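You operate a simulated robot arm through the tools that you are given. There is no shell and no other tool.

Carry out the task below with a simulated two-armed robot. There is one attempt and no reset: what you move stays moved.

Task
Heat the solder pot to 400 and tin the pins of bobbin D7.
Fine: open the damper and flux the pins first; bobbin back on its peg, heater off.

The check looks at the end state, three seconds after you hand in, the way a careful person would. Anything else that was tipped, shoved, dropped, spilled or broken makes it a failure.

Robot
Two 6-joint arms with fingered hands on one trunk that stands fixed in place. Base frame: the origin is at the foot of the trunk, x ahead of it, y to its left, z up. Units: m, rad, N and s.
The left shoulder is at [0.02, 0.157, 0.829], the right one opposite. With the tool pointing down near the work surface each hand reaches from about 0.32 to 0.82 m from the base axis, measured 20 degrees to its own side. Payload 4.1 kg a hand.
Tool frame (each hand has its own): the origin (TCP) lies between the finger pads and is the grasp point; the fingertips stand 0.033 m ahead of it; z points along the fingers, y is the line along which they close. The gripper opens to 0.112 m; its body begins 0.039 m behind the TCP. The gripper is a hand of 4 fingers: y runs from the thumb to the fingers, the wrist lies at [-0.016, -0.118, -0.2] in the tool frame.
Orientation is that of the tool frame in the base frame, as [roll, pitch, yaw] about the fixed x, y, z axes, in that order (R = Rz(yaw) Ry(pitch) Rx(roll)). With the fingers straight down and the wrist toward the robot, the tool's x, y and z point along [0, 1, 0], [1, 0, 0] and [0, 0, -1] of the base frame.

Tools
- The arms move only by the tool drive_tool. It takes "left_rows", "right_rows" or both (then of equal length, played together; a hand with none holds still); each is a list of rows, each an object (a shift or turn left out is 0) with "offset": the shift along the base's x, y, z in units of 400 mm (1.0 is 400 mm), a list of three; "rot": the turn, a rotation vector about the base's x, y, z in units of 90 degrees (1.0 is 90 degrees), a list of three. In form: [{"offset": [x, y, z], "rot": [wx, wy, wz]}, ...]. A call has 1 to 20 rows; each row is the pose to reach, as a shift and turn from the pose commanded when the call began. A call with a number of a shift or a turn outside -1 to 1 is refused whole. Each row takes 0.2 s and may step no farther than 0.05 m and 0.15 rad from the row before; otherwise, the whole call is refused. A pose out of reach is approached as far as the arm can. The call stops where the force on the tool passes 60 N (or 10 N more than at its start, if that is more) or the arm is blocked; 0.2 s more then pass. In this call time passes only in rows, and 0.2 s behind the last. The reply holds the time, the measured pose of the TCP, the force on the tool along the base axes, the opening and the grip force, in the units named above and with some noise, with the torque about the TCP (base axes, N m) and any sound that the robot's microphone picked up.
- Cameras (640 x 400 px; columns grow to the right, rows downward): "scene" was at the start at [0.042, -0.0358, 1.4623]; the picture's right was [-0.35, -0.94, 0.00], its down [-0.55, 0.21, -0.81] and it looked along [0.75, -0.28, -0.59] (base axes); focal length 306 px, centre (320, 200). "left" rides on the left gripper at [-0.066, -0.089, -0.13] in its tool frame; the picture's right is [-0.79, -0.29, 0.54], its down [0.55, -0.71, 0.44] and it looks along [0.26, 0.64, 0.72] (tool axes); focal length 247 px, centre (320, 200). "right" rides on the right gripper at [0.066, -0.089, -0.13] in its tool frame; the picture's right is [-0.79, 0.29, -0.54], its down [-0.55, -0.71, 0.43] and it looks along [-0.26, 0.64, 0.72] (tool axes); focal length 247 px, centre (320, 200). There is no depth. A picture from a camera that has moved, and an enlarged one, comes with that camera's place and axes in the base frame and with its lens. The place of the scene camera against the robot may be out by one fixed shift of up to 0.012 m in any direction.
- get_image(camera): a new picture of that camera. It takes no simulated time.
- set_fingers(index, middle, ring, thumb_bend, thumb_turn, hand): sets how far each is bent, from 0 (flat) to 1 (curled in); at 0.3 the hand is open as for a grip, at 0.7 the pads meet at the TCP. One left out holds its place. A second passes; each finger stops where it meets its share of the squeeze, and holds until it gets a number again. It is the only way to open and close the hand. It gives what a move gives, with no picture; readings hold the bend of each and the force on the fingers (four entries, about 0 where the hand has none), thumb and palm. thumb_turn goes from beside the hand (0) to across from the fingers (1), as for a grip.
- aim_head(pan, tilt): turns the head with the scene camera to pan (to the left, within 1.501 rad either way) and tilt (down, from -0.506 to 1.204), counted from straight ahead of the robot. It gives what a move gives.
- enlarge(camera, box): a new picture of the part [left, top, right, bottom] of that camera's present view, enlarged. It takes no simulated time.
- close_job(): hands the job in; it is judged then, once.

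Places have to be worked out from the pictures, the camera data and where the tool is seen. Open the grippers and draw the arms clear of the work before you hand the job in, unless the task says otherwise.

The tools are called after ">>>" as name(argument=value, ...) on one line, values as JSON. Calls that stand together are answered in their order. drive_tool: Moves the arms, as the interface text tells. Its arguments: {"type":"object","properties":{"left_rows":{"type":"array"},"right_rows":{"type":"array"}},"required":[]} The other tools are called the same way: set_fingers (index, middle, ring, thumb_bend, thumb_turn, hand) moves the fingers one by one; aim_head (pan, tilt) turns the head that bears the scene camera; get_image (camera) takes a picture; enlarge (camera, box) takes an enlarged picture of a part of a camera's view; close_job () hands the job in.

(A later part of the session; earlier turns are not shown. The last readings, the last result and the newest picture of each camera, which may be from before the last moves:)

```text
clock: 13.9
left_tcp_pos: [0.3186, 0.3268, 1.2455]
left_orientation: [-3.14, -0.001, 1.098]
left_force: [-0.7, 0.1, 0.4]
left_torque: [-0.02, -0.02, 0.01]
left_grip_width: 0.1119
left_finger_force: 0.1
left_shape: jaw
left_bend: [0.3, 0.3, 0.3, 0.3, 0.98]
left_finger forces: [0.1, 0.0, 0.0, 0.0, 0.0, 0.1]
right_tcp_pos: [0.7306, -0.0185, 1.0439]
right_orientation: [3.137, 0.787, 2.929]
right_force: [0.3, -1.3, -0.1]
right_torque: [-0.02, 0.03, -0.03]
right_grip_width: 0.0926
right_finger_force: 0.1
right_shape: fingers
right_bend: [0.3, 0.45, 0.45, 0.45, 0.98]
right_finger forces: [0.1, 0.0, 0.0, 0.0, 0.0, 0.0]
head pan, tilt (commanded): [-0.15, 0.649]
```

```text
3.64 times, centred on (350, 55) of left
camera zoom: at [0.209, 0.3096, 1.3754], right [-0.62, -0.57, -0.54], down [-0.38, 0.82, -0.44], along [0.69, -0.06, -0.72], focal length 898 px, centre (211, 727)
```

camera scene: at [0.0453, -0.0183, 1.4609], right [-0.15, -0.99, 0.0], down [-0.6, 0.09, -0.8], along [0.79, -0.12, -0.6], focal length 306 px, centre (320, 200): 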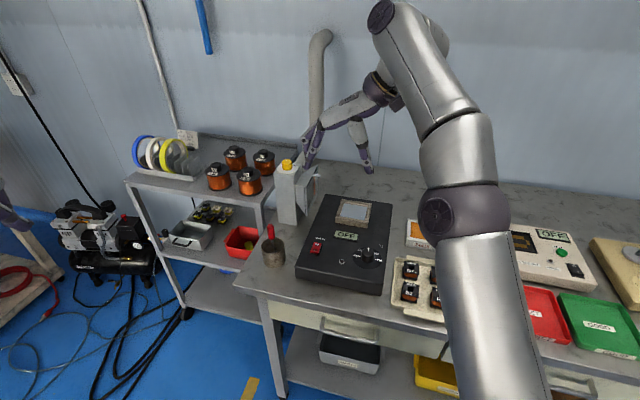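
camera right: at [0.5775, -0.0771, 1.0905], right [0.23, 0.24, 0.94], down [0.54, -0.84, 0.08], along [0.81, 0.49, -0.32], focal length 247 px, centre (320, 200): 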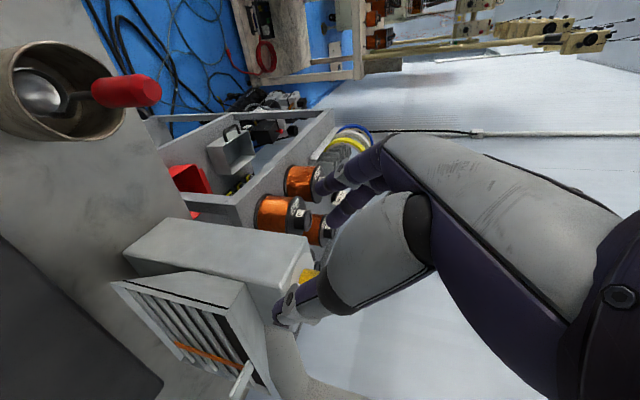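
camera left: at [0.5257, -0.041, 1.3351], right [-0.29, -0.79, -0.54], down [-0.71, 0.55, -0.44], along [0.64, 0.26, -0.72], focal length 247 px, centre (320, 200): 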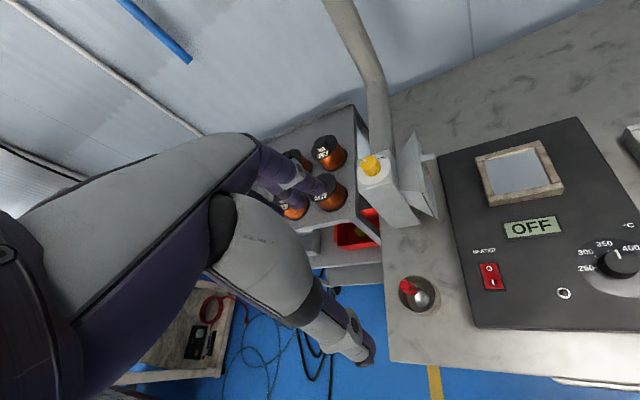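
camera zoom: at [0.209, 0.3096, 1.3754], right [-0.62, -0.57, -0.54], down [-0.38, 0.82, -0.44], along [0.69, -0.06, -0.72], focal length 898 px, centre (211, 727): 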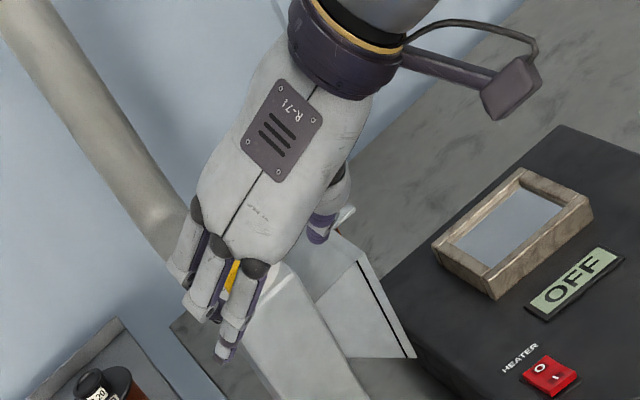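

Thumb and middle finger geometry matches the tool model, and the knob lies ahead between them. I slide 83 mm forward at this height so that thumb and fingers straddle the knob's upper part.

>>> drive_tool(right_rows=[{"offset": [0.05, -0.0095, 0]}, {"offset": [0.1, -0.019, 0]}, {"offset": [0.15, -0.0285, 0]}, {"offset": [0.2, -0.038, 0]}])

>>> get_image(camera="right")

>>> enlarge(camera="left", box=[280, 0, 420, 110])

>>> enlarge(camera="right", box=[230, 200, 390, 340])

```text
clock: 14.9
left_tcp_pos: [0.3205, 0.3279, 1.2436]
left_orientation: [-3.14, 0.0, 1.097]
left_force: [-0.4, 0.1, 0.3]
left_torque: [0.01, 0.04, 0.0]
left_grip_width: 0.1116
left_finger_force: 0.0
left_shape: jaw
left_bend: [0.3, 0.3, 0.3, 0.3, 0.98]
left_finger forces: [0.1, 0.0, 0.1, 0.0, 0.1, 0.0]
right_tcp_pos: [0.7901, -0.0369, 1.0377]
right_orientation: [3.137, 0.785, 2.931]
right_force: [0.8, 0.1, -0.6]
right_torque: [-0.03, -0.03, -0.03]
right_grip_width: 0.0926
right_finger_force: 0.0
right_shape: fingers
right_bend: [0.3, 0.45, 0.45, 0.45, 0.98]
right_finger forces: [0.0, 0.0, 0.0, 0.1, 0.0, 0.0]
right hand out of reach, approached as far as the arm can: row 3, 4
head pan, tilt (commanded): [-0.15, 0.649]
```

```text
taken
camera right: at [0.6363, -0.097, 1.0834], right [0.24, 0.24, 0.94], down [0.54, -0.84, 0.08], along [0.81, 0.49, -0.33], focal length 247 px, centre (320, 200)
```

right: 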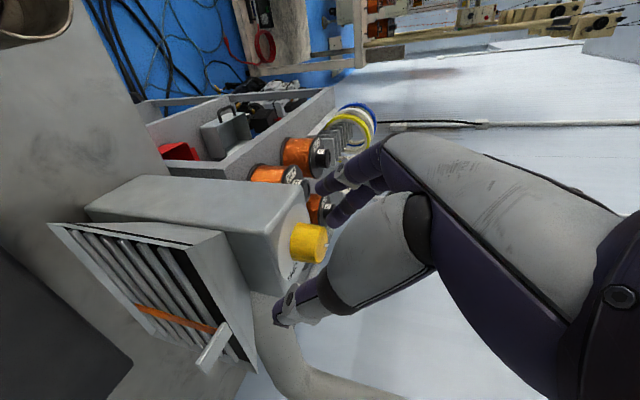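

```text
3.64 times, centred on (350, 55) of left
camera zoom: at [0.2092, 0.31, 1.3752], right [-0.62, -0.57, -0.54], down [-0.38, 0.82, -0.44], along [0.69, -0.06, -0.72], focal length 898 px, centre (211, 727)
```

zoom: 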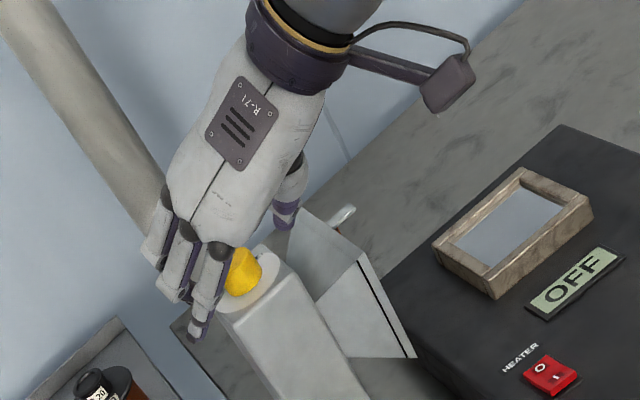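

```text
2.86 times, centred on (310, 270) of right
camera zoom: at [0.6363, -0.097, 1.0834], right [0.24, 0.24, 0.94], down [0.54, -0.84, 0.08], along [0.81, 0.49, -0.33], focal length 706 px, centre (349, 0)
```

zoom: 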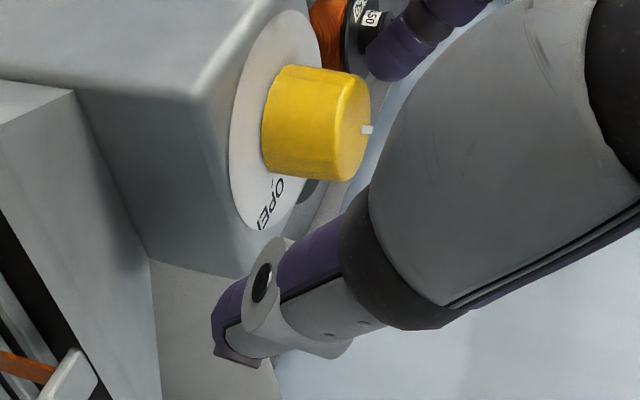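

The arm reports it is at the end of its reach at about [0.79, -0.037, 1.038]; the knob is roughly 20 mm further. I look at the arm's configuration.

>>> get_image(camera="scene")

>>> get_image(camera="left")

```text
taken
camera scene: at [0.046, -0.0178, 1.4609], right [-0.15, -0.99, 0.0], down [-0.6, 0.09, -0.8], along [0.79, -0.12, -0.6], focal length 306 px, centre (320, 200)
```

scene: 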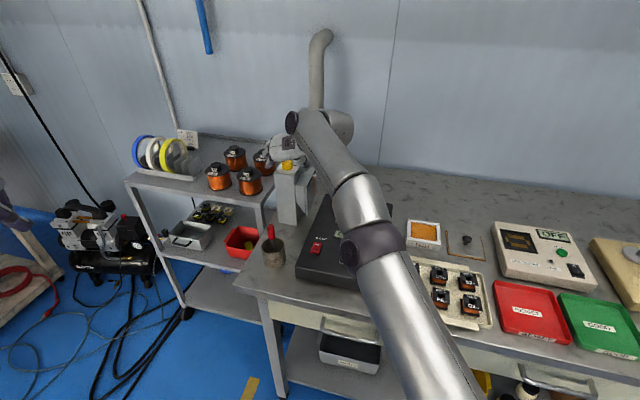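

```text
taken
camera left: at [0.2092, 0.31, 1.3752], right [-0.62, -0.57, -0.54], down [-0.38, 0.82, -0.44], along [0.69, -0.06, -0.72], focal length 247 px, centre (320, 200)
```

left: 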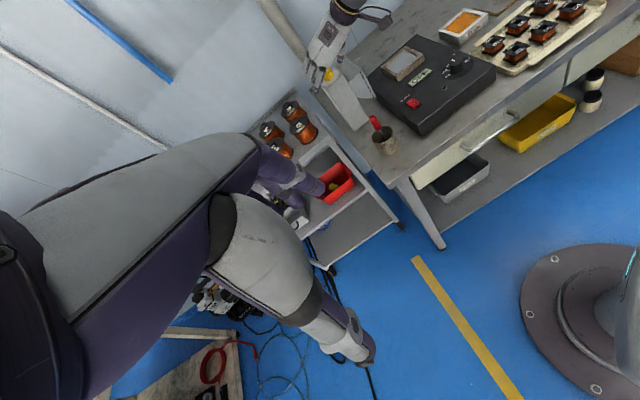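

The arm is nearly straight in this orientation; tilting the fingers further toward horizontal brings the wrist back. I back off 60 mm and tilt 10° more to see how the reach changes.

>>> drive_tool(right_rows=[{"offset": [-0.05, 0.0105, 0]}, {"offset": [-0.1, 0.021, 0], "rot": [-0.0078, -0.0362, 0]}, {"offset": [-0.15, 0.0315, 0], "rot": [-0.0155, -0.0725, 0]}, {"offset": [-0.15, 0.0315, 0], "rot": [-0.0233, -0.1087, 0]}])

```text
clock: 15.9
left_tcp_pos: [0.3192, 0.3288, 1.2455]
left_orientation: [3.141, 0.0, 1.098]
left_force: [0.7, -0.6, -0.1]
left_torque: [0.0, -0.01, 0.0]
left_grip_width: 0.1119
left_finger_force: 0.0
left_shape: jaw
left_bend: [0.3, 0.3, 0.3, 0.3, 0.98]
left_finger forces: [0.1, 0.0, 0.0, 0.0, 0.1, 0.1]
right_tcp_pos: [0.7304, -0.0252, 1.0387]
right_orientation: [3.136, 0.903, 2.929]
right_force: [0.1, -1.1, -1.2]
right_torque: [-0.01, 0.03, 0.04]
right_grip_width: 0.0926
right_finger_force: 0.1
right_shape: fingers
right_bend: [0.3, 0.45, 0.45, 0.45, 0.98]
right_finger forces: [0.1, 0.0, 0.0, 0.0, 0.0, 0.0]
right hand out of reach, approached as far as the arm can: row 4
head pan, tilt (commanded): [-0.15, 0.649]
```

Backing off worked, but the extra tilt stopped at about 52° — a wrist limit. I rotate the closing line from 78° to about 48° here to find whether that orientation has more room.

>>> drive_tool(right_rows=[{"rot": [0, 0, -0.085]}, {"rot": [0, 0, -0.17]}, {"rot": [0, 0, -0.255]}, {"rot": [0, 0, -0.34]}])

>>> drive_tool(right_rows=[{"offset": [0.05, 0, 0]}, {"offset": [0.1, 0, 0]}])

>>> get_image(camera="right")

>>> get_image(camera="scene")

```text
clock: 16.9
left_tcp_pos: [0.32, 0.3272, 1.2445]
left_orientation: [-3.14, 0.001, 1.098]
left_force: [-0.1, 0.4, 0.3]
left_torque: [0.02, 0.05, 0.03]
left_grip_width: 0.1119
left_finger_force: 0.0
left_shape: jaw
left_bend: [0.3, 0.3, 0.3, 0.3, 0.98]
left_finger forces: [0.0, 0.1, 0.0, 0.1, 0.0, 0.0]
right_tcp_pos: [0.7302, -0.0263, 1.0377]
right_orientation: [3.134, 0.9, 2.392]
right_force: [0.0, -0.6, 0.1]
right_torque: [0.01, -0.01, 0.03]
right_grip_width: 0.0924
right_finger_force: 0.1
right_shape: fingers
right_bend: [0.3, 0.45, 0.45, 0.45, 0.98]
right_finger forces: [0.0, 0.0, 0.0, 0.0, 0.0, 0.0]
right hand out of reach, approached as far as the arm can: row 1, 2
head pan, tilt (commanded): [-0.15, 0.649]
```

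```text
clock: 17.5
left_tcp_pos: [0.3187, 0.3281, 1.2439]
left_orientation: [-3.141, 0.001, 1.098]
left_force: [0.7, -0.7, 0.3]
left_torque: [-0.03, -0.02, 0.01]
left_grip_width: 0.1116
left_finger_force: 0.0
left_shape: jaw
left_bend: [0.3, 0.3, 0.3, 0.3, 0.98]
left_finger forces: [0.0, 0.0, 0.0, 0.0, 0.0, 0.0]
right_tcp_pos: [0.7709, -0.0263, 1.0393]
right_orientation: [3.139, 0.903, 2.399]
right_force: [-0.3, -0.7, 0.6]
right_torque: [0.01, 0.0, 0.01]
right_grip_width: 0.0923
right_finger_force: 0.1
right_shape: fingers
right_bend: [0.3, 0.45, 0.45, 0.45, 0.98]
right_finger forces: [0.1, 0.1, 0.0, 0.0, 0.0, 0.1]
head pan, tilt (commanded): [-0.15, 0.649]
```

```text
taken
camera right: at [0.605, 0.005, 1.0673], right [0.24, 0.16, 0.96], down [0.02, -0.99, 0.16], along [0.97, -0.02, -0.24], focal length 247 px, centre (320, 200)
```

right: 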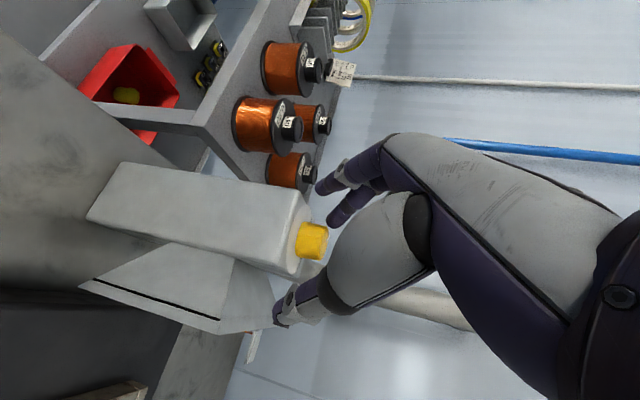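

```text
taken
camera scene: at [0.0458, -0.0181, 1.4609], right [-0.15, -0.99, 0.0], down [-0.6, 0.09, -0.8], along [0.79, -0.12, -0.6], focal length 306 px, centre (320, 200)
```

scene: 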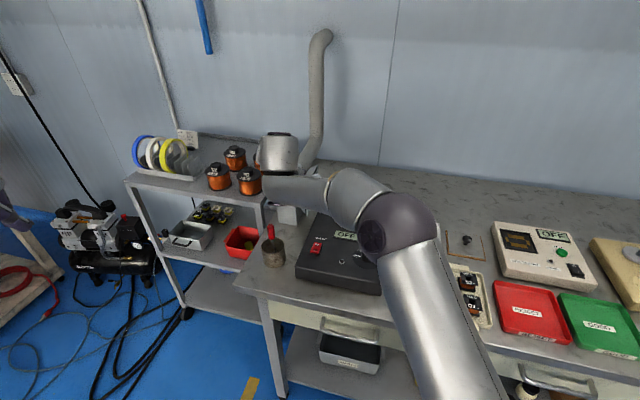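

With the closing line at 47° the elbow is well bent and there is reach to spare. I turn to 58° and shift left so the knob is centred between thumb and finger before sliding in.

>>> drive_tool(right_rows=[{"offset": [-0.0016, 0.0235, 0], "rot": [0, 0, 0.059]}, {"offset": [-0.0033, 0.047, 0], "rot": [0, 0, 0.118]}])

>>> enlarge(camera="right", box=[230, 160, 390, 340])

>>> enlarge(camera="left", box=[280, 0, 420, 110])

```text
clock: 18.1
left_tcp_pos: [0.3195, 0.328, 1.2442]
left_orientation: [3.14, 0.0, 1.098]
left_force: [0.1, -0.8, -0.3]
left_torque: [0.04, 0.02, -0.01]
left_grip_width: 0.1114
left_finger_force: 0.1
left_shape: jaw
left_bend: [0.3, 0.3, 0.3, 0.3, 0.98]
left_finger forces: [0.0, 0.0, 0.1, 0.0, 0.0, 0.0]
right_tcp_pos: [0.7691, -0.0078, 1.039]
right_orientation: [3.137, 0.902, 2.584]
right_force: [0.5, -0.4, -0.2]
right_torque: [0.01, -0.01, -0.01]
right_grip_width: 0.0925
right_finger_force: 0.1
right_shape: fingers
right_bend: [0.3, 0.45, 0.45, 0.45, 0.98]
right_finger forces: [0.0, 0.1, 0.1, 0.0, 0.1, 0.1]
head pan, tilt (commanded): [-0.15, 0.649]
```

```text
2.22 times, centred on (310, 250) of right
camera zoom: at [0.6, -0.008, 1.0675], right [0.21, 0.2, 0.96], down [0.21, -0.96, 0.16], along [0.96, 0.16, -0.24], focal length 549 px, centre (342, 89)
```

zoom: 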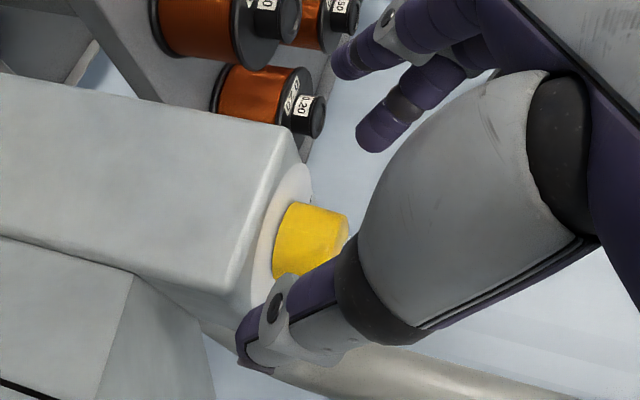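

```text
3.64 times, centred on (350, 55) of left
camera zoom: at [0.2093, 0.3099, 1.3753], right [-0.62, -0.57, -0.54], down [-0.38, 0.82, -0.44], along [0.69, -0.06, -0.72], focal length 898 px, centre (211, 727)
```

zoom: 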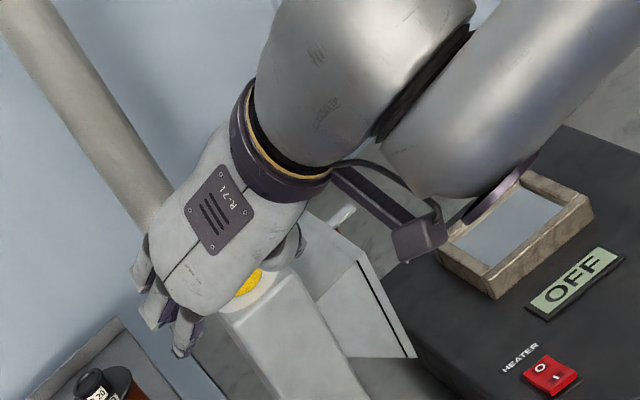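

The knob is centred within 2 mm between thumb and fingers. I slide in 35 mm and lower 11 mm, then look again.

>>> drive_tool(right_rows=[{"offset": [0.0248, -0.0154, -0.009]}, {"offset": [0.0495, -0.0309, -0.018]}, {"offset": [0.0743, -0.0463, -0.0275]}])

>>> enlarge(camera="right", box=[230, 160, 390, 340])

>>> enlarge(camera="left", box=[280, 0, 420, 110])

```text
clock: 18.9
left_tcp_pos: [0.3193, 0.3285, 1.245]
left_orientation: [3.141, -0.002, 1.097]
left_force: [0.0, 0.0, -0.5]
left_torque: [0.01, -0.03, -0.01]
left_grip_width: 0.1118
left_finger_force: 0.0
left_shape: jaw
left_bend: [0.3, 0.3, 0.3, 0.3, 0.98]
left_finger forces: [0.0, 0.0, 0.0, 0.0, 0.1, 0.0]
right_tcp_pos: [0.7987, -0.0258, 1.0276]
right_orientation: [3.139, 0.904, 2.585]
right_force: [-0.7, 0.5, 0.5]
right_torque: [-0.02, 0.02, 0.0]
right_grip_width: 0.0926
right_finger_force: 0.1
right_shape: fingers
right_bend: [0.3, 0.45, 0.45, 0.45, 0.98]
right_finger forces: [0.1, 0.0, 0.0, 0.1, 0.0, 0.0]
head pan, tilt (commanded): [-0.15, 0.649]
```

```text
2.22 times, centred on (310, 250) of right
camera zoom: at [0.6292, -0.0265, 1.0564], right [0.21, 0.2, 0.96], down [0.21, -0.96, 0.16], along [0.96, 0.16, -0.24], focal length 549 px, centre (342, 89)
```

zoom: 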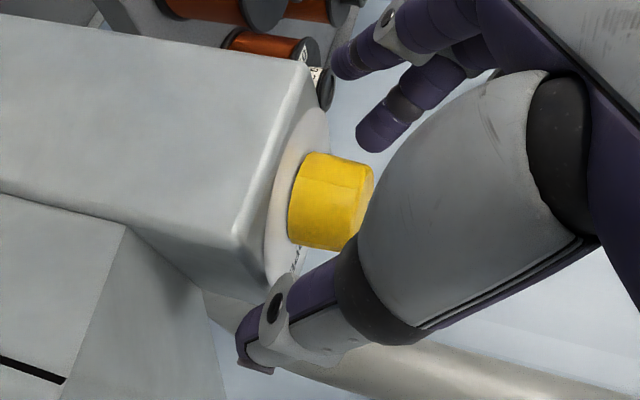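

```text
3.64 times, centred on (350, 55) of left
camera zoom: at [0.2091, 0.3098, 1.3753], right [-0.62, -0.57, -0.54], down [-0.38, 0.82, -0.44], along [0.69, -0.06, -0.72], focal length 898 px, centre (211, 727)
```

zoom: 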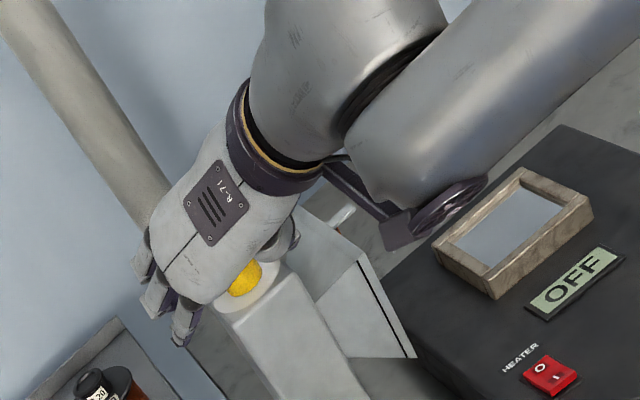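

The knob now sits at tool [0, 0.002, 0.0215], between middle finger and thumb. I close only middle and thumb on it.

>>> set_fingers(hand="right", middle=0.7, thumb_bend=0.7)

>>> enlarge(camera="right", box=[230, 160, 390, 340])

>>> enlarge(camera="left", box=[280, 0, 420, 110])

```text
clock: 19.9
left_tcp_pos: [0.3188, 0.3255, 1.2445]
left_orientation: [3.141, 0.0, 1.098]
left_force: [1.4, 0.3, -0.1]
left_torque: [0.0, -0.01, 0.03]
left_grip_width: 0.1116
left_finger_force: 0.0
left_shape: jaw
left_bend: [0.3, 0.3, 0.3, 0.3, 0.98]
left_finger forces: [0.1, 0.0, 0.0, 0.0, 0.0, 0.0]
right_tcp_pos: [0.7988, -0.0283, 1.0278]
right_orientation: [3.139, 0.901, 2.582]
right_force: [-4.6, -14.0, 3.9]
right_torque: [-0.42, 0.17, -0.34]
right_grip_width: 0.083
right_finger_force: 9.6
right_shape: fingers
right_bend: [0.3, 0.68, 0.45, 0.57, 0.98]
right_finger forces: [0.1, 4.1, 0.0, 0.0, 15.5, 0.0]
head pan, tilt (commanded): [-0.15, 0.649]
```

```text
2.22 times, centred on (310, 250) of right
camera zoom: at [0.6291, -0.0277, 1.0567], right [0.21, 0.2, 0.96], down [0.2, -0.97, 0.16], along [0.96, 0.16, -0.24], focal length 549 px, centre (342, 89)
```

zoom: 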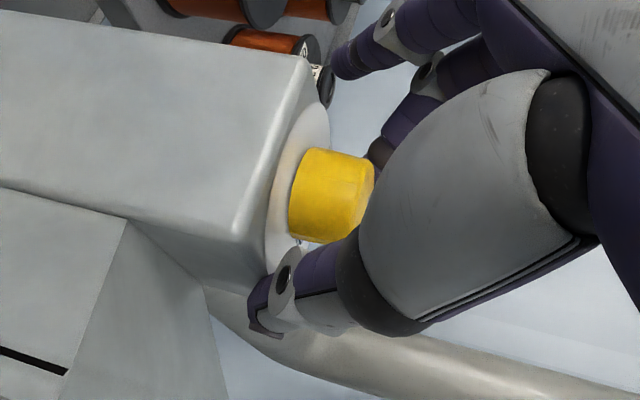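

```text
3.64 times, centred on (350, 55) of left
camera zoom: at [0.209, 0.3092, 1.3755], right [-0.62, -0.57, -0.54], down [-0.38, 0.82, -0.44], along [0.69, -0.06, -0.72], focal length 898 px, centre (211, 727)
```

zoom: 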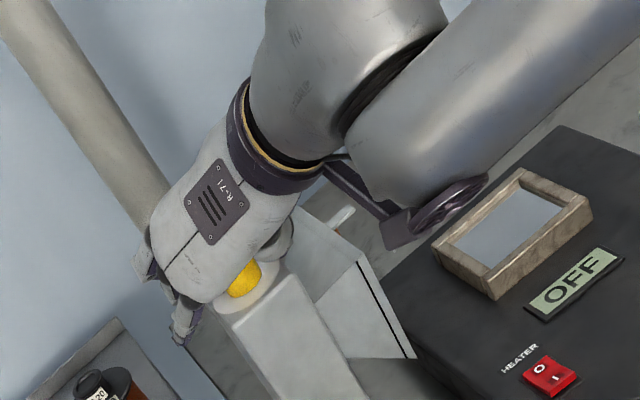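

Middle and thumb hold the knob (4 N and 15 N). I turn the hand 40° clockwise about the knob's axis and check whether it follows.

>>> drive_tool(right_rows=[{"offset": [0.0023, 0.0045, 0], "rot": [0, 0, -0.0889]}, {"offset": [0.0053, 0.0085, 0], "rot": [0, 0, -0.1778]}, {"offset": [0.0088, 0.0123, 0], "rot": [0, 0, -0.2667]}, {"offset": [0.0125, 0.0153, 0], "rot": [0, 0, -0.3556]}, {"offset": [0.017, 0.018, 0], "rot": [0, 0, -0.4444]}])

>>> enlarge(camera="right", box=[230, 160, 390, 340])

>>> enlarge(camera="left", box=[300, 40, 370, 110])

```text
clock: 21.2
left_tcp_pos: [0.3201, 0.3283, 1.2429]
left_orientation: [3.14, 0.002, 1.099]
left_force: [-0.7, -0.4, -0.8]
left_torque: [0.01, -0.02, 0.0]
left_grip_width: 0.1118
left_finger_force: 0.1
left_shape: jaw
left_bend: [0.3, 0.3, 0.3, 0.3, 0.98]
left_finger forces: [0.1, 0.1, 0.0, 0.0, 0.1, 0.1]
right_tcp_pos: [0.7642, -0.0188, 1.0244]
right_orientation: [3.082, 0.914, 1.863]
right_force: [32.2, 3.9, 7.3]
right_torque: [-0.15, -0.12, 0.6]
right_grip_width: 0.0643
right_finger_force: 23.1
right_shape: fingers
right_bend: [0.27, 0.47, 0.45, 0.7, 1.0]
right_finger forces: [6.7, 30.2, 0.0, 0.0, 8.9, 0.0]
right hand out of reach, approached as far as the arm can: row 3, 4, 5
head pan, tilt (commanded): [-0.15, 0.649]
stopped in row 5 (right hand): the force on the tool passed its limit at 62 N (the readings are from after the stop); the commanded pose is now the measured one
```

```text
2.22 times, centred on (310, 250) of right
camera zoom: at [0.6318, 0.0866, 1.0478], right [0.26, 0.03, 0.97], down [-0.45, -0.88, 0.15], along [0.86, -0.47, -0.21], focal length 549 px, centre (342, 89)
```

zoom: 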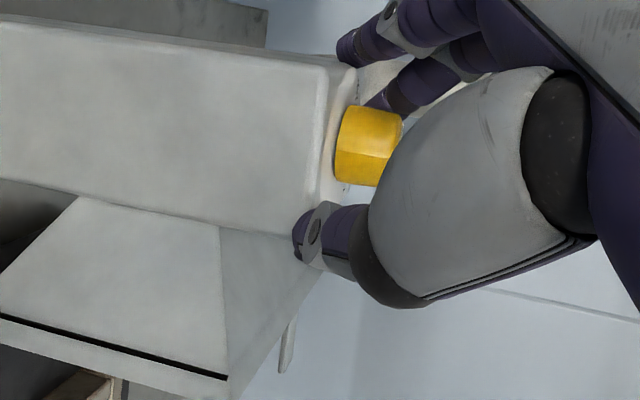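

```text
5.71 times, centred on (335, 75) of left
camera zoom: at [0.2098, 0.3101, 1.3752], right [-0.62, -0.58, -0.54], down [-0.38, 0.82, -0.44], along [0.69, -0.06, -0.72], focal length 1411 px, centre (234, 914)
```

zoom: 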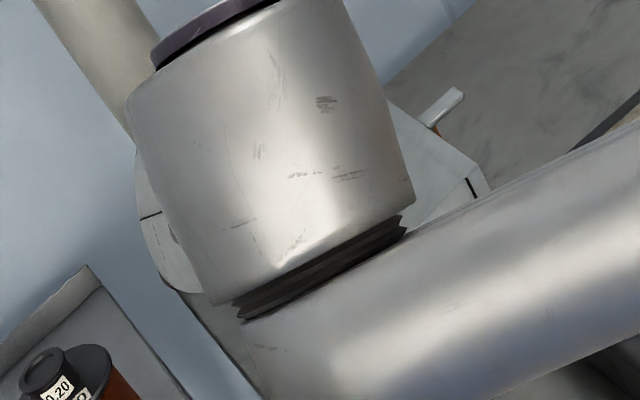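

The low-angle part of the stroke is out of reach and the hand was pulled back, loading the knob (32 N now). I release the grip at once.

>>> set_fingers(hand="right", index=0.3, middle=0.4, thumb_bend=0.45)

>>> get_image(camera="right")

>>> enlarge(camera="right", box=[270, 160, 390, 260])

>>> get_image(camera="scene")

```text
clock: 22.2
left_tcp_pos: [0.3183, 0.3272, 1.2438]
left_orientation: [3.141, 0.0, 1.099]
left_force: [1.0, -0.1, 0.0]
left_torque: [0.0, -0.01, 0.0]
left_grip_width: 0.112
left_finger_force: 0.1
left_shape: jaw
left_bend: [0.3, 0.3, 0.3, 0.3, 0.98]
left_finger forces: [0.1, 0.0, 0.0, 0.0, 0.0, 0.1]
right_tcp_pos: [0.7637, -0.0195, 1.0215]
right_orientation: [3.089, 0.911, 1.862]
right_force: [8.2, 5.2, 3.8]
right_torque: [0.17, -0.31, 0.38]
right_grip_width: 0.0992
right_finger_force: 6.4
right_shape: fingers
right_bend: [0.27, 0.37, 0.45, 0.45, 0.98]
right_finger forces: [7.0, 4.9, 1.4, 0.0, 0.1, 0.0]
head pan, tilt (commanded): [-0.15, 0.649]
```

```text
taken
camera right: at [0.6308, 0.0866, 1.0464], right [0.26, 0.03, 0.96], down [-0.45, -0.88, 0.15], along [0.85, -0.48, -0.22], focal length 247 px, centre (320, 200)
```

right: 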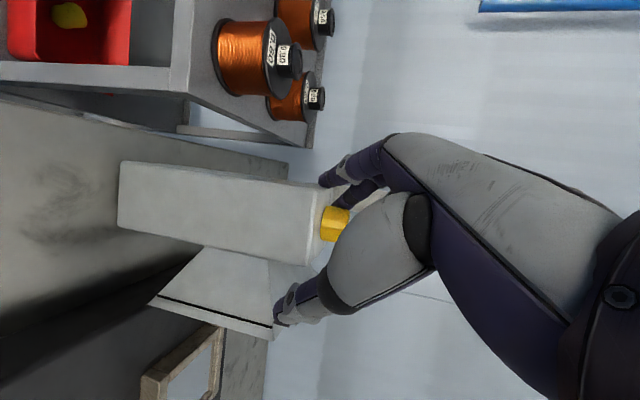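

```text
4.00 times, centred on (330, 210) of right
camera zoom: at [0.6308, 0.0866, 1.0464], right [0.26, 0.03, 0.96], down [-0.45, -0.88, 0.15], along [0.85, -0.48, -0.22], focal length 988 px, centre (280, 160)
```

zoom: 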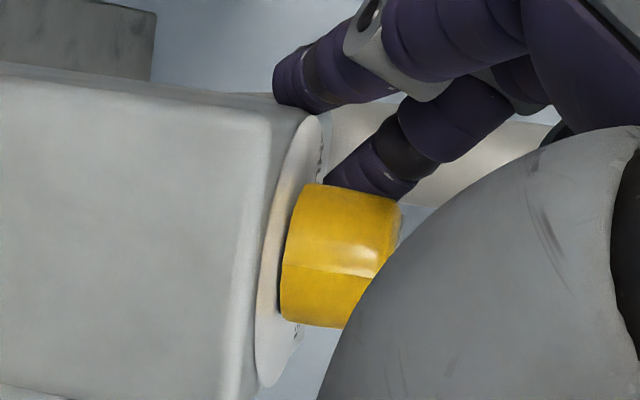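

```text
taken
camera scene: at [0.0462, -0.0178, 1.4608], right [-0.15, -0.99, 0.0], down [-0.6, 0.09, -0.8], along [0.79, -0.12, -0.6], focal length 306 px, centre (320, 200)
```

scene: 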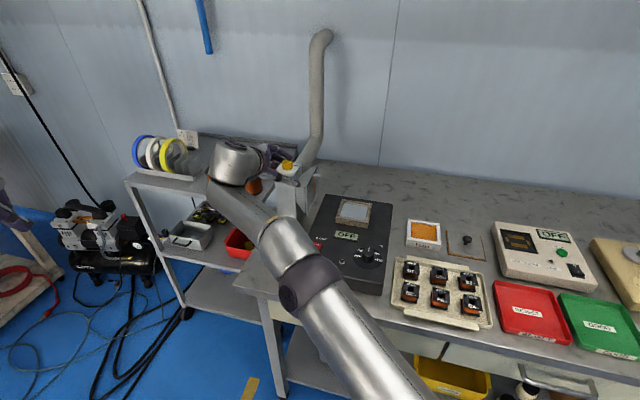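

Slight contact remains: index 7 N on the column, middle 5 N on the knob. I open those fingers further and then draw the hand back along the finger direction.

>>> set_fingers(hand="right", index=0.1, middle=0.2, ring=0.2, thumb_bend=0.4)

>>> drive_tool(right_rows=[{"offset": [-0.008, 0.0375, 0.03]}, {"offset": [-0.02, 0.075, 0.06]}, {"offset": [-0.035, 0.1125, 0.09]}, {"offset": [-0.05, 0.15, 0.13]}])

>>> get_image(camera="right")

>>> enlarge(camera="scene", box=[250, 130, 350, 220])

```text
clock: 23.2
left_tcp_pos: [0.319, 0.3277, 1.2449]
left_orientation: [3.141, 0.0, 1.098]
left_force: [-0.4, 0.5, 0.1]
left_torque: [0.02, 0.0, 0.0]
left_grip_width: 0.1118
left_finger_force: 0.1
left_shape: jaw
left_bend: [0.3, 0.3, 0.3, 0.3, 0.98]
left_finger forces: [0.0, 0.0, 0.0, 0.0, 0.0, 0.0]
right_tcp_pos: [0.7625, -0.0203, 1.0221]
right_orientation: [3.091, 0.913, 1.865]
right_force: [0.3, -0.5, 1.0]
right_torque: [0.0, 0.01, 0.0]
right_grip_width: 0.1316
right_finger_force: 0.0
right_shape: fingers
right_bend: [0.1, 0.2, 0.2, 0.4, 0.98]
right_finger forces: [0.0, 0.1, 0.0, 0.0, 0.0, 0.1]
head pan, tilt (commanded): [-0.15, 0.649]
```

```text
clock: 24.2
left_tcp_pos: [0.3198, 0.3269, 1.2455]
left_orientation: [-3.139, -0.001, 1.098]
left_force: [0.5, -1.0, 0.2]
left_torque: [0.02, 0.05, -0.01]
left_grip_width: 0.112
left_finger_force: 0.1
left_shape: jaw
left_bend: [0.3, 0.3, 0.3, 0.3, 0.98]
left_finger forces: [0.1, 0.0, 0.0, 0.0, 0.0, 0.0]
right_tcp_pos: [0.7254, 0.0247, 1.0569]
right_orientation: [3.094, 0.909, 1.865]
right_force: [0.7, -0.3, -1.0]
right_torque: [0.0, -0.01, 0.03]
right_grip_width: 0.132
right_finger_force: 0.0
right_shape: fingers
right_bend: [0.1, 0.2, 0.2, 0.4, 0.98]
right_finger forces: [0.0, 0.0, 0.0, 0.0, 0.0, 0.1]
right hand out of reach, approached as far as the arm can: row 1, 2, 3, 4
head pan, tilt (commanded): [-0.15, 0.649]
```

```text
taken
camera right: at [0.5936, 0.1306, 1.0814], right [0.26, 0.03, 0.96], down [-0.45, -0.88, 0.15], along [0.85, -0.48, -0.22], focal length 247 px, centre (320, 200)
```

right: 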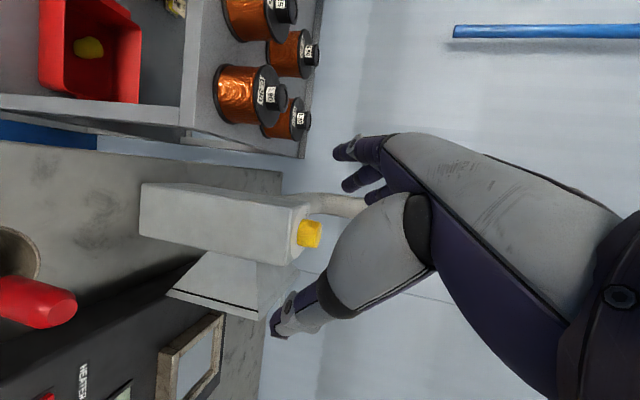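

```text
4.44 times, centred on (300, 175) of scene
camera zoom: at [0.0465, -0.0184, 1.4608], right [-0.15, -0.99, 0.0], down [-0.6, 0.09, -0.8], along [0.79, -0.12, -0.6], focal length 1359 px, centre (409, 311)
```

zoom: 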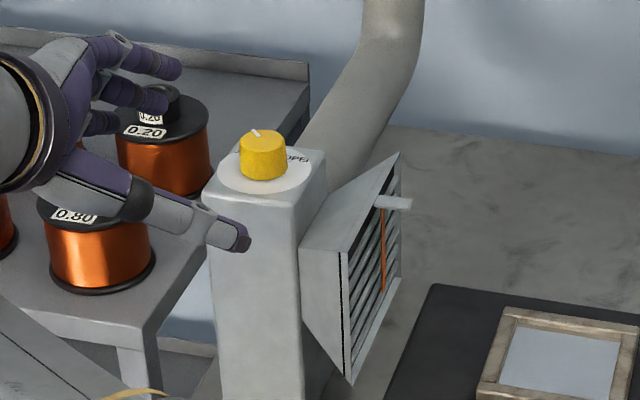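

The column and its surroundings look unmoved. I enlarge the knob to measure whether the pointer turned at all.

>>> enlarge(camera="scene", box=[295, 155, 335, 190])

>>> enlarge(camera="scene", box=[285, 160, 325, 195])

>>> enlarge(camera="left", box=[300, 50, 360, 100])

```text
11.43 times, centred on (315, 172) of scene
camera zoom: at [0.0465, -0.0184, 1.4608], right [-0.15, -0.99, 0.0], down [-0.6, 0.09, -0.8], along [0.79, -0.12, -0.6], focal length 3494 px, centre (377, 514)
```

zoom: 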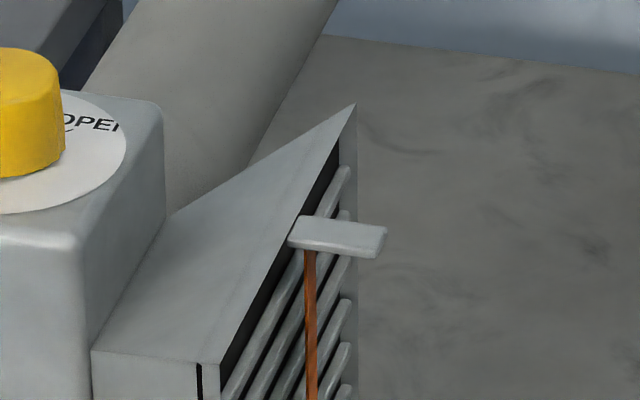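

```text
11.43 times, centred on (305, 178) of scene
camera zoom: at [0.0465, -0.0184, 1.4608], right [-0.15, -0.99, 0.0], down [-0.6, 0.09, -0.8], along [0.79, -0.12, -0.6], focal length 3494 px, centre (491, 457)
```

zoom: 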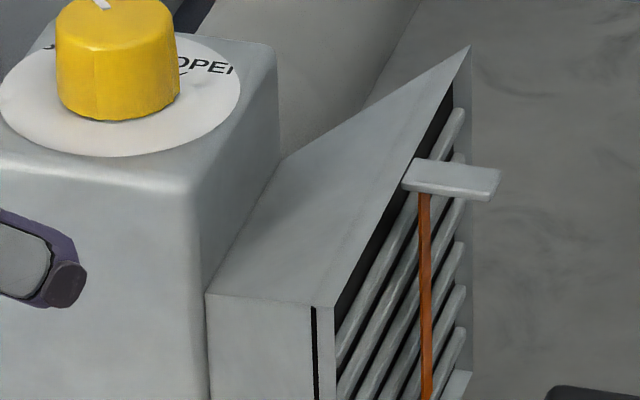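

```text
8.00 times, centred on (330, 75) of left
camera zoom: at [0.21, 0.3092, 1.3752], right [-0.62, -0.57, -0.54], down [-0.38, 0.82, -0.44], along [0.69, -0.06, -0.72], focal length 1976 px, centre (240, 1200)
```

zoom: 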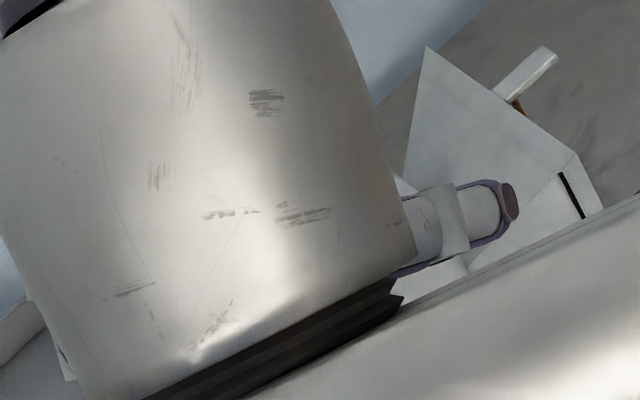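

>>> enlarge(camera="scene", box=[270, 140, 320, 180])

```text
10.00 times, centred on (295, 160) of scene
camera zoom: at [0.0465, -0.0184, 1.4608], right [-0.15, -0.99, 0.0], down [-0.6, 0.09, -0.8], along [0.79, -0.12, -0.6], focal length 3057 px, centre (570, 600)
```

zoom: 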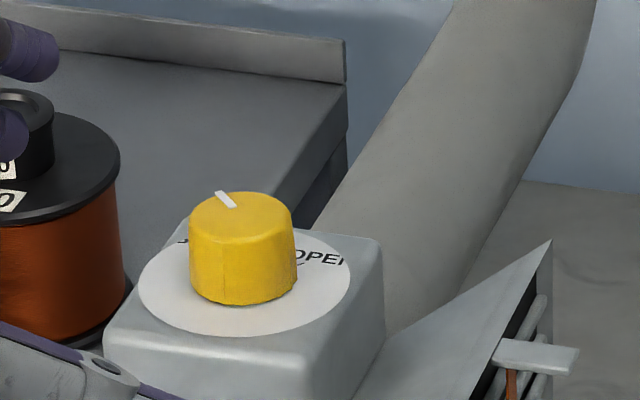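

The pointer is still at about +25° (SHUT): the forced pull likely turned it back against its stop. A better way needs no hand rotation: press the thumb on the knob's right side and pull it back, which rolls the knob clockwise. I return the hand to 58° and stage it in front of the knob.

>>> drive_tool(right_rows=[{"offset": [0, 0, 0], "rot": [-0.0019, 0.0025, 0.0723]}, {"offset": [0, 0, 0], "rot": [-0.0039, 0.0051, 0.1447]}, {"offset": [0, -0.02, 0], "rot": [-0.0058, 0.0076, 0.217]}, {"offset": [0.01, -0.045, -0.01], "rot": [-0.0077, 0.0101, 0.2893]}, {"offset": [0.03, -0.07, -0.025], "rot": [-0.0097, 0.0127, 0.3617]}, {"offset": [0.0443, -0.0923, -0.0423], "rot": [-0.0116, 0.0152, 0.434]}])

>>> set_fingers(hand="right", index=0.1, middle=0.25, ring=0.25, thumb_bend=0.57)

>>> enlarge(camera="right", box=[230, 140, 390, 340])

```text
clock: 25.6
left_tcp_pos: [0.3189, 0.3275, 1.2439]
left_orientation: [3.141, -0.001, 1.097]
left_force: [-0.5, 0.2, 0.1]
left_torque: [-0.03, -0.04, 0.01]
left_grip_width: 0.1121
left_finger_force: 0.1
left_shape: jaw
left_bend: [0.3, 0.3, 0.3, 0.3, 0.98]
left_finger forces: [0.0, 0.0, 0.0, 0.1, 0.0, 0.1]
right_tcp_pos: [0.7974, 0.0083, 1.0586]
right_orientation: [3.137, 0.909, 2.585]
right_force: [0.2, -0.5, 0.4]
right_torque: [-0.04, 0.01, -0.01]
right_grip_width: 0.1321
right_finger_force: 0.0
right_shape: fingers
right_bend: [0.1, 0.2, 0.2, 0.4, 0.98]
right_finger forces: [0.0, 0.1, 0.0, 0.1, 0.1, 0.1]
right hand out of reach, approached as far as the arm can: row 1, 2, 3, 4, 5, 6
head pan, tilt (commanded): [-0.15, 0.649]
```

```text
clock: 26.6
left_tcp_pos: [0.3195, 0.3273, 1.2447]
left_orientation: [-3.141, 0.0, 1.099]
left_force: [0.1, 0.3, -0.2]
left_torque: [0.03, 0.0, -0.01]
left_grip_width: 0.1118
left_finger_force: 0.0
left_shape: jaw
left_bend: [0.3, 0.3, 0.3, 0.3, 0.98]
left_finger forces: [0.1, 0.1, 0.0, 0.1, 0.1, 0.1]
right_tcp_pos: [0.7982, 0.0074, 1.0581]
right_orientation: [-3.14, 0.909, 2.586]
right_force: [-0.1, 0.4, -0.5]
right_torque: [0.01, 0.01, -0.03]
right_grip_width: 0.1111
right_finger_force: 0.1
right_shape: fingers
right_bend: [0.1, 0.25, 0.25, 0.56, 0.98]
right_finger forces: [0.1, 0.0, 0.0, 0.1, 0.1, 0.0]
head pan, tilt (commanded): [-0.15, 0.649]
```

```text
2.00 times, centred on (310, 240) of right
camera zoom: at [0.6295, 0.0078, 1.0857], right [0.2, 0.21, 0.96], down [0.2, -0.96, 0.17], along [0.96, 0.16, -0.24], focal length 494 px, centre (340, 120)
```

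zoom: 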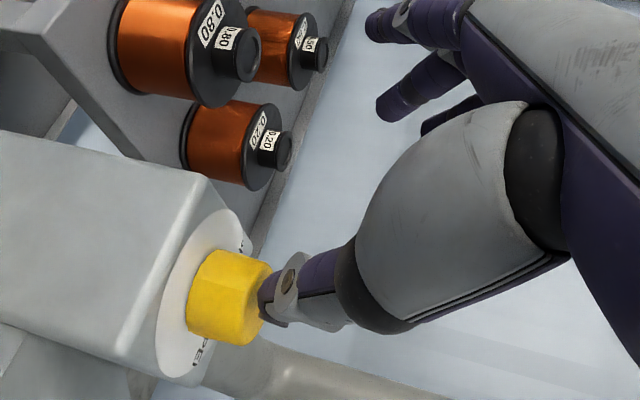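

The hand ended up a bit ahead of plan (thumb tip just above-left of the knob, no contact). I go round: back, right, down, then forward so the thumb is to the right of the knob.

>>> drive_tool(right_rows=[{"offset": [-0.0635, 0.0398, 0]}, {"offset": [-0.123, -0.0593, 0]}, {"offset": [-0.123, -0.0593, -0.0815]}, {"offset": [-0.0615, -0.0977, -0.0815]}, {"offset": [0, -0.136, -0.0815]}])

>>> enlarge(camera="right", box=[230, 140, 390, 340])

>>> enlarge(camera="left", box=[300, 40, 380, 110])

```text
clock: 27.8
left_tcp_pos: [0.319, 0.3269, 1.2448]
left_orientation: [-3.14, 0.0, 1.097]
left_force: [-1.0, -0.4, 0.6]
left_torque: [0.0, -0.01, -0.02]
left_grip_width: 0.1118
left_finger_force: 0.0
left_shape: jaw
left_bend: [0.3, 0.3, 0.3, 0.3, 0.98]
left_finger forces: [0.0, 0.1, 0.0, 0.0, 0.1, 0.1]
right_tcp_pos: [0.8212, -0.042, 1.0321]
right_orientation: [-3.141, 0.909, 2.585]
right_force: [-0.1, 0.5, 0.5]
right_torque: [-0.04, 0.0, 0.04]
right_grip_width: 0.11
right_finger_force: 0.6
right_shape: fingers
right_bend: [0.1, 0.25, 0.25, 0.56, 0.98]
right_finger forces: [0.0, 0.0, 0.1, 0.0, 0.5, 0.1]
right hand out of reach, approached as far as the arm can: row 1, 2, 3, 4, 5
head pan, tilt (commanded): [-0.15, 0.649]
```

```text
2.00 times, centred on (310, 240) of right
camera zoom: at [0.6522, -0.0421, 1.0603], right [0.2, 0.21, 0.96], down [0.2, -0.96, 0.17], along [0.96, 0.16, -0.24], focal length 494 px, centre (340, 120)
```

zoom: 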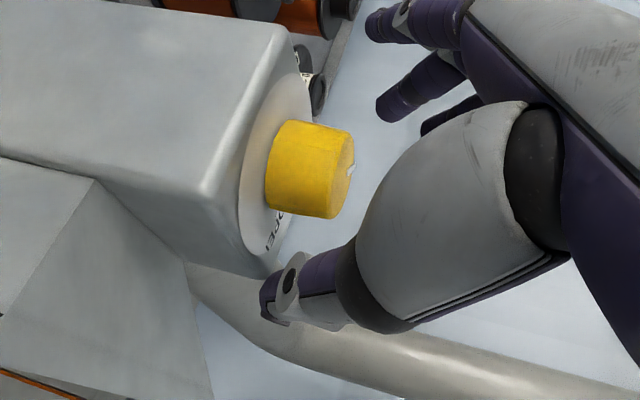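

```text
5.71 times, centred on (340, 75) of left
camera zoom: at [0.2093, 0.3099, 1.3752], right [-0.62, -0.57, -0.54], down [-0.38, 0.82, -0.44], along [0.69, -0.06, -0.72], focal length 1411 px, centre (206, 914)
```

zoom: 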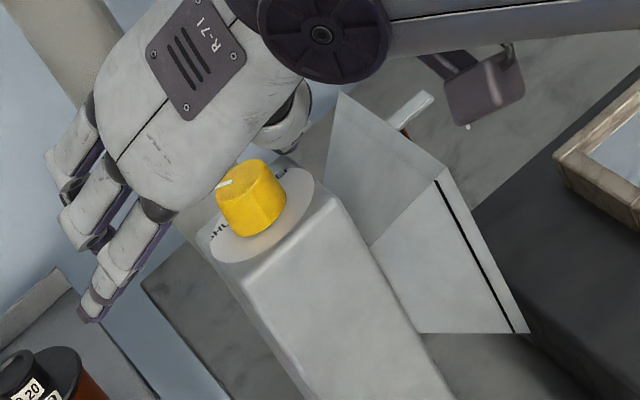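

The pose commands seem offset from the measured pose (the last targets were beyond reach, yet the hand is now at [0.821, -0.042, 1.032], above the knob). I make a small retreat to re-synchronise commanded and measured poses.

>>> drive_tool(right_rows=[{"offset": [-0.05, 0.02, 0.02]}, {"offset": [-0.1, 0.04, 0.02]}])

```text
clock: 28.4
left_tcp_pos: [0.3202, 0.328, 1.2433]
left_orientation: [3.141, -0.001, 1.096]
left_force: [1.0, 0.0, -0.6]
left_torque: [0.03, -0.04, 0.0]
left_grip_width: 0.1118
left_finger_force: 0.2
left_shape: jaw
left_bend: [0.3, 0.3, 0.3, 0.3, 0.98]
left_finger forces: [0.0, 0.0, 0.1, 0.0, 0.1, 0.0]
right_tcp_pos: [0.809, -0.0181, 1.0531]
right_orientation: [3.139, 0.91, 2.584]
right_force: [-0.3, -0.5, 0.8]
right_torque: [-0.01, -0.01, -0.03]
right_grip_width: 0.1112
right_finger_force: 0.0
right_shape: fingers
right_bend: [0.1, 0.25, 0.25, 0.56, 0.98]
right_finger forces: [0.1, 0.1, 0.0, 0.0, 0.4, 0.0]
right hand out of reach, approached as far as the arm can: row 1, 2
head pan, tilt (commanded): [-0.15, 0.649]
```

Still flagged; I retreat a further 50 mm toward the robot until the flag clears.

>>> drive_tool(right_rows=[{"offset": [-0.06, 0.0, 0.0]}, {"offset": [-0.12, 0.0, 0.0]}])

```text
clock: 29.0
left_tcp_pos: [0.3187, 0.3279, 1.2449]
left_orientation: [-3.14, 0.0, 1.099]
left_force: [0.3, -0.2, -1.0]
left_torque: [-0.03, 0.01, 0.01]
left_grip_width: 0.1119
left_finger_force: 0.0
left_shape: jaw
left_bend: [0.3, 0.3, 0.3, 0.3, 0.98]
left_finger forces: [0.0, 0.1, 0.0, 0.0, 0.0, 0.0]
right_tcp_pos: [0.8004, -0.0079, 1.0655]
right_orientation: [-3.139, 0.909, 2.587]
right_force: [-0.7, 0.0, -0.1]
right_torque: [-0.01, -0.01, 0.0]
right_grip_width: 0.1107
right_finger_force: 0.0
right_shape: fingers
right_bend: [0.1, 0.25, 0.25, 0.56, 0.98]
right_finger forces: [0.0, 0.0, 0.1, 0.1, 0.0, 0.1]
right hand out of reach, approached as far as the arm can: row 1, 2
head pan, tilt (commanded): [-0.15, 0.649]
```

The measured position seems stuck near full arm extension. I look at the arm configuration.

>>> get_image(camera="scene")

>>> get_image(camera="left")

>>> get_image(camera="right")

```text
taken
camera scene: at [0.0461, -0.0181, 1.4608], right [-0.15, -0.99, 0.0], down [-0.6, 0.09, -0.8], along [0.79, -0.12, -0.6], focal length 306 px, centre (320, 200)
```

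scene: 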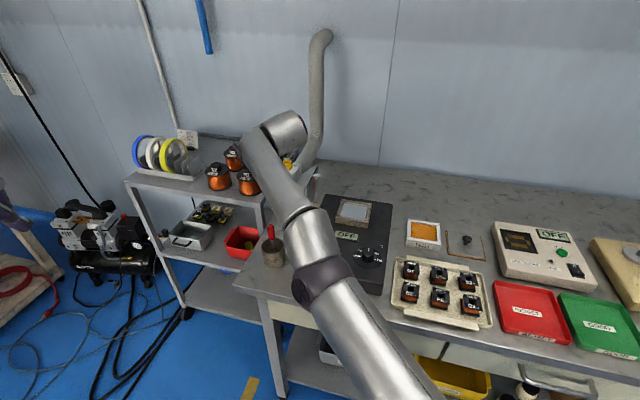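

```text
taken
camera left: at [0.2094, 0.3097, 1.3753], right [-0.62, -0.57, -0.54], down [-0.38, 0.82, -0.44], along [0.69, -0.06, -0.72], focal length 247 px, centre (320, 200)
```

left: 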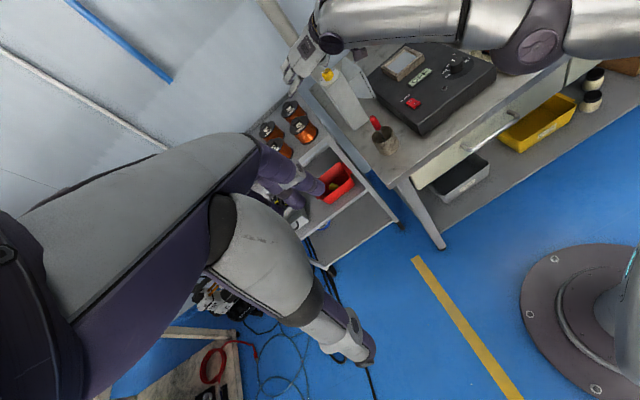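

```text
taken
camera right: at [0.6316, -0.0072, 1.0937], right [0.2, 0.21, 0.96], down [0.2, -0.96, 0.17], along [0.96, 0.16, -0.24], focal length 247 px, centre (320, 200)
```

right: 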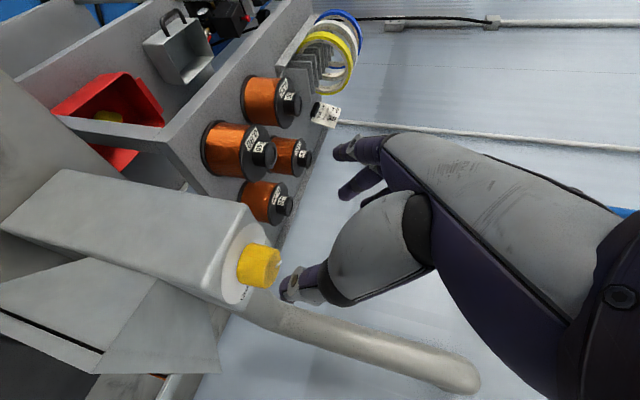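

The arm is stuck straight at full extension (the commanded pose is well inside). I nudge the target to the left and up, which should make the elbow fold the right way, clear of the knob.

>>> drive_tool(right_rows=[{"offset": [0, 0.08, 0.06]}, {"offset": [0, 0.16, 0.12]}, {"offset": [0, 0.24, 0.16]}])

>>> get_image(camera="scene")

```text
clock: 29.8
left_tcp_pos: [0.3188, 0.3265, 1.2438]
left_orientation: [-3.142, -0.001, 1.096]
left_force: [-0.2, -0.5, 0.4]
left_torque: [0.04, -0.01, -0.02]
left_grip_width: 0.1119
left_finger_force: 0.2
left_shape: jaw
left_bend: [0.3, 0.3, 0.3, 0.3, 0.98]
left_finger forces: [0.1, 0.0, 0.0, 0.1, 0.0, 0.0]
right_tcp_pos: [0.7742, 0.0573, 1.1011]
right_orientation: [3.137, 0.91, 2.58]
right_force: [0.1, 0.2, -0.8]
right_torque: [0.01, 0.0, 0.01]
right_grip_width: 0.1106
right_finger_force: 0.1
right_shape: fingers
right_bend: [0.1, 0.25, 0.25, 0.56, 0.98]
right_finger forces: [0.0, 0.0, 0.0, 0.1, 0.1, 0.1]
right hand out of reach, approached as far as the arm can: row 1, 2, 3
head pan, tilt (commanded): [-0.15, 0.649]
```

```text
taken
camera scene: at [0.0461, -0.018, 1.4608], right [-0.15, -0.99, 0.0], down [-0.6, 0.09, -0.8], along [0.79, -0.12, -0.6], focal length 306 px, centre (320, 200)
```

scene: 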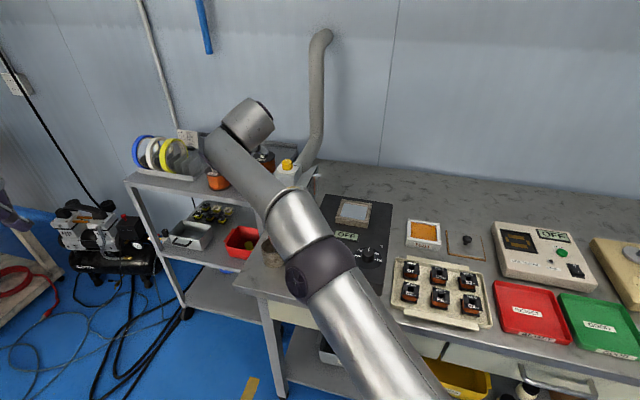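

Still straight. The elbow earlier folded upward, so pushing the target downward (not up) should fold it. I try a modest downward shift; the fingers stay above 1.02 m there.

>>> drive_tool(right_rows=[{"offset": [0, 0, -0.06]}, {"offset": [0, 0, -0.12]}])

```text
clock: 30.4
left_tcp_pos: [0.3187, 0.3273, 1.2449]
left_orientation: [-3.142, -0.001, 1.098]
left_force: [-0.6, -0.4, 0.0]
left_torque: [0.01, -0.02, 0.01]
left_grip_width: 0.112
left_finger_force: 0.0
left_shape: jaw
left_bend: [0.3, 0.3, 0.3, 0.3, 0.98]
left_finger forces: [0.0, 0.0, 0.0, 0.0, 0.0, 0.0]
right_tcp_pos: [0.7798, 0.0613, 1.0541]
right_orientation: [3.139, 0.911, 2.582]
right_force: [-0.6, 1.3, 0.2]
right_torque: [0.0, 0.0, 0.01]
right_grip_width: 0.1107
right_finger_force: 0.1
right_shape: fingers
right_bend: [0.1, 0.25, 0.25, 0.56, 0.98]
right_finger forces: [0.2, 0.0, 0.1, 0.0, 0.0, 0.1]
right hand out of reach, approached as far as the arm can: row 2
head pan, tilt (commanded): [-0.15, 0.649]
```

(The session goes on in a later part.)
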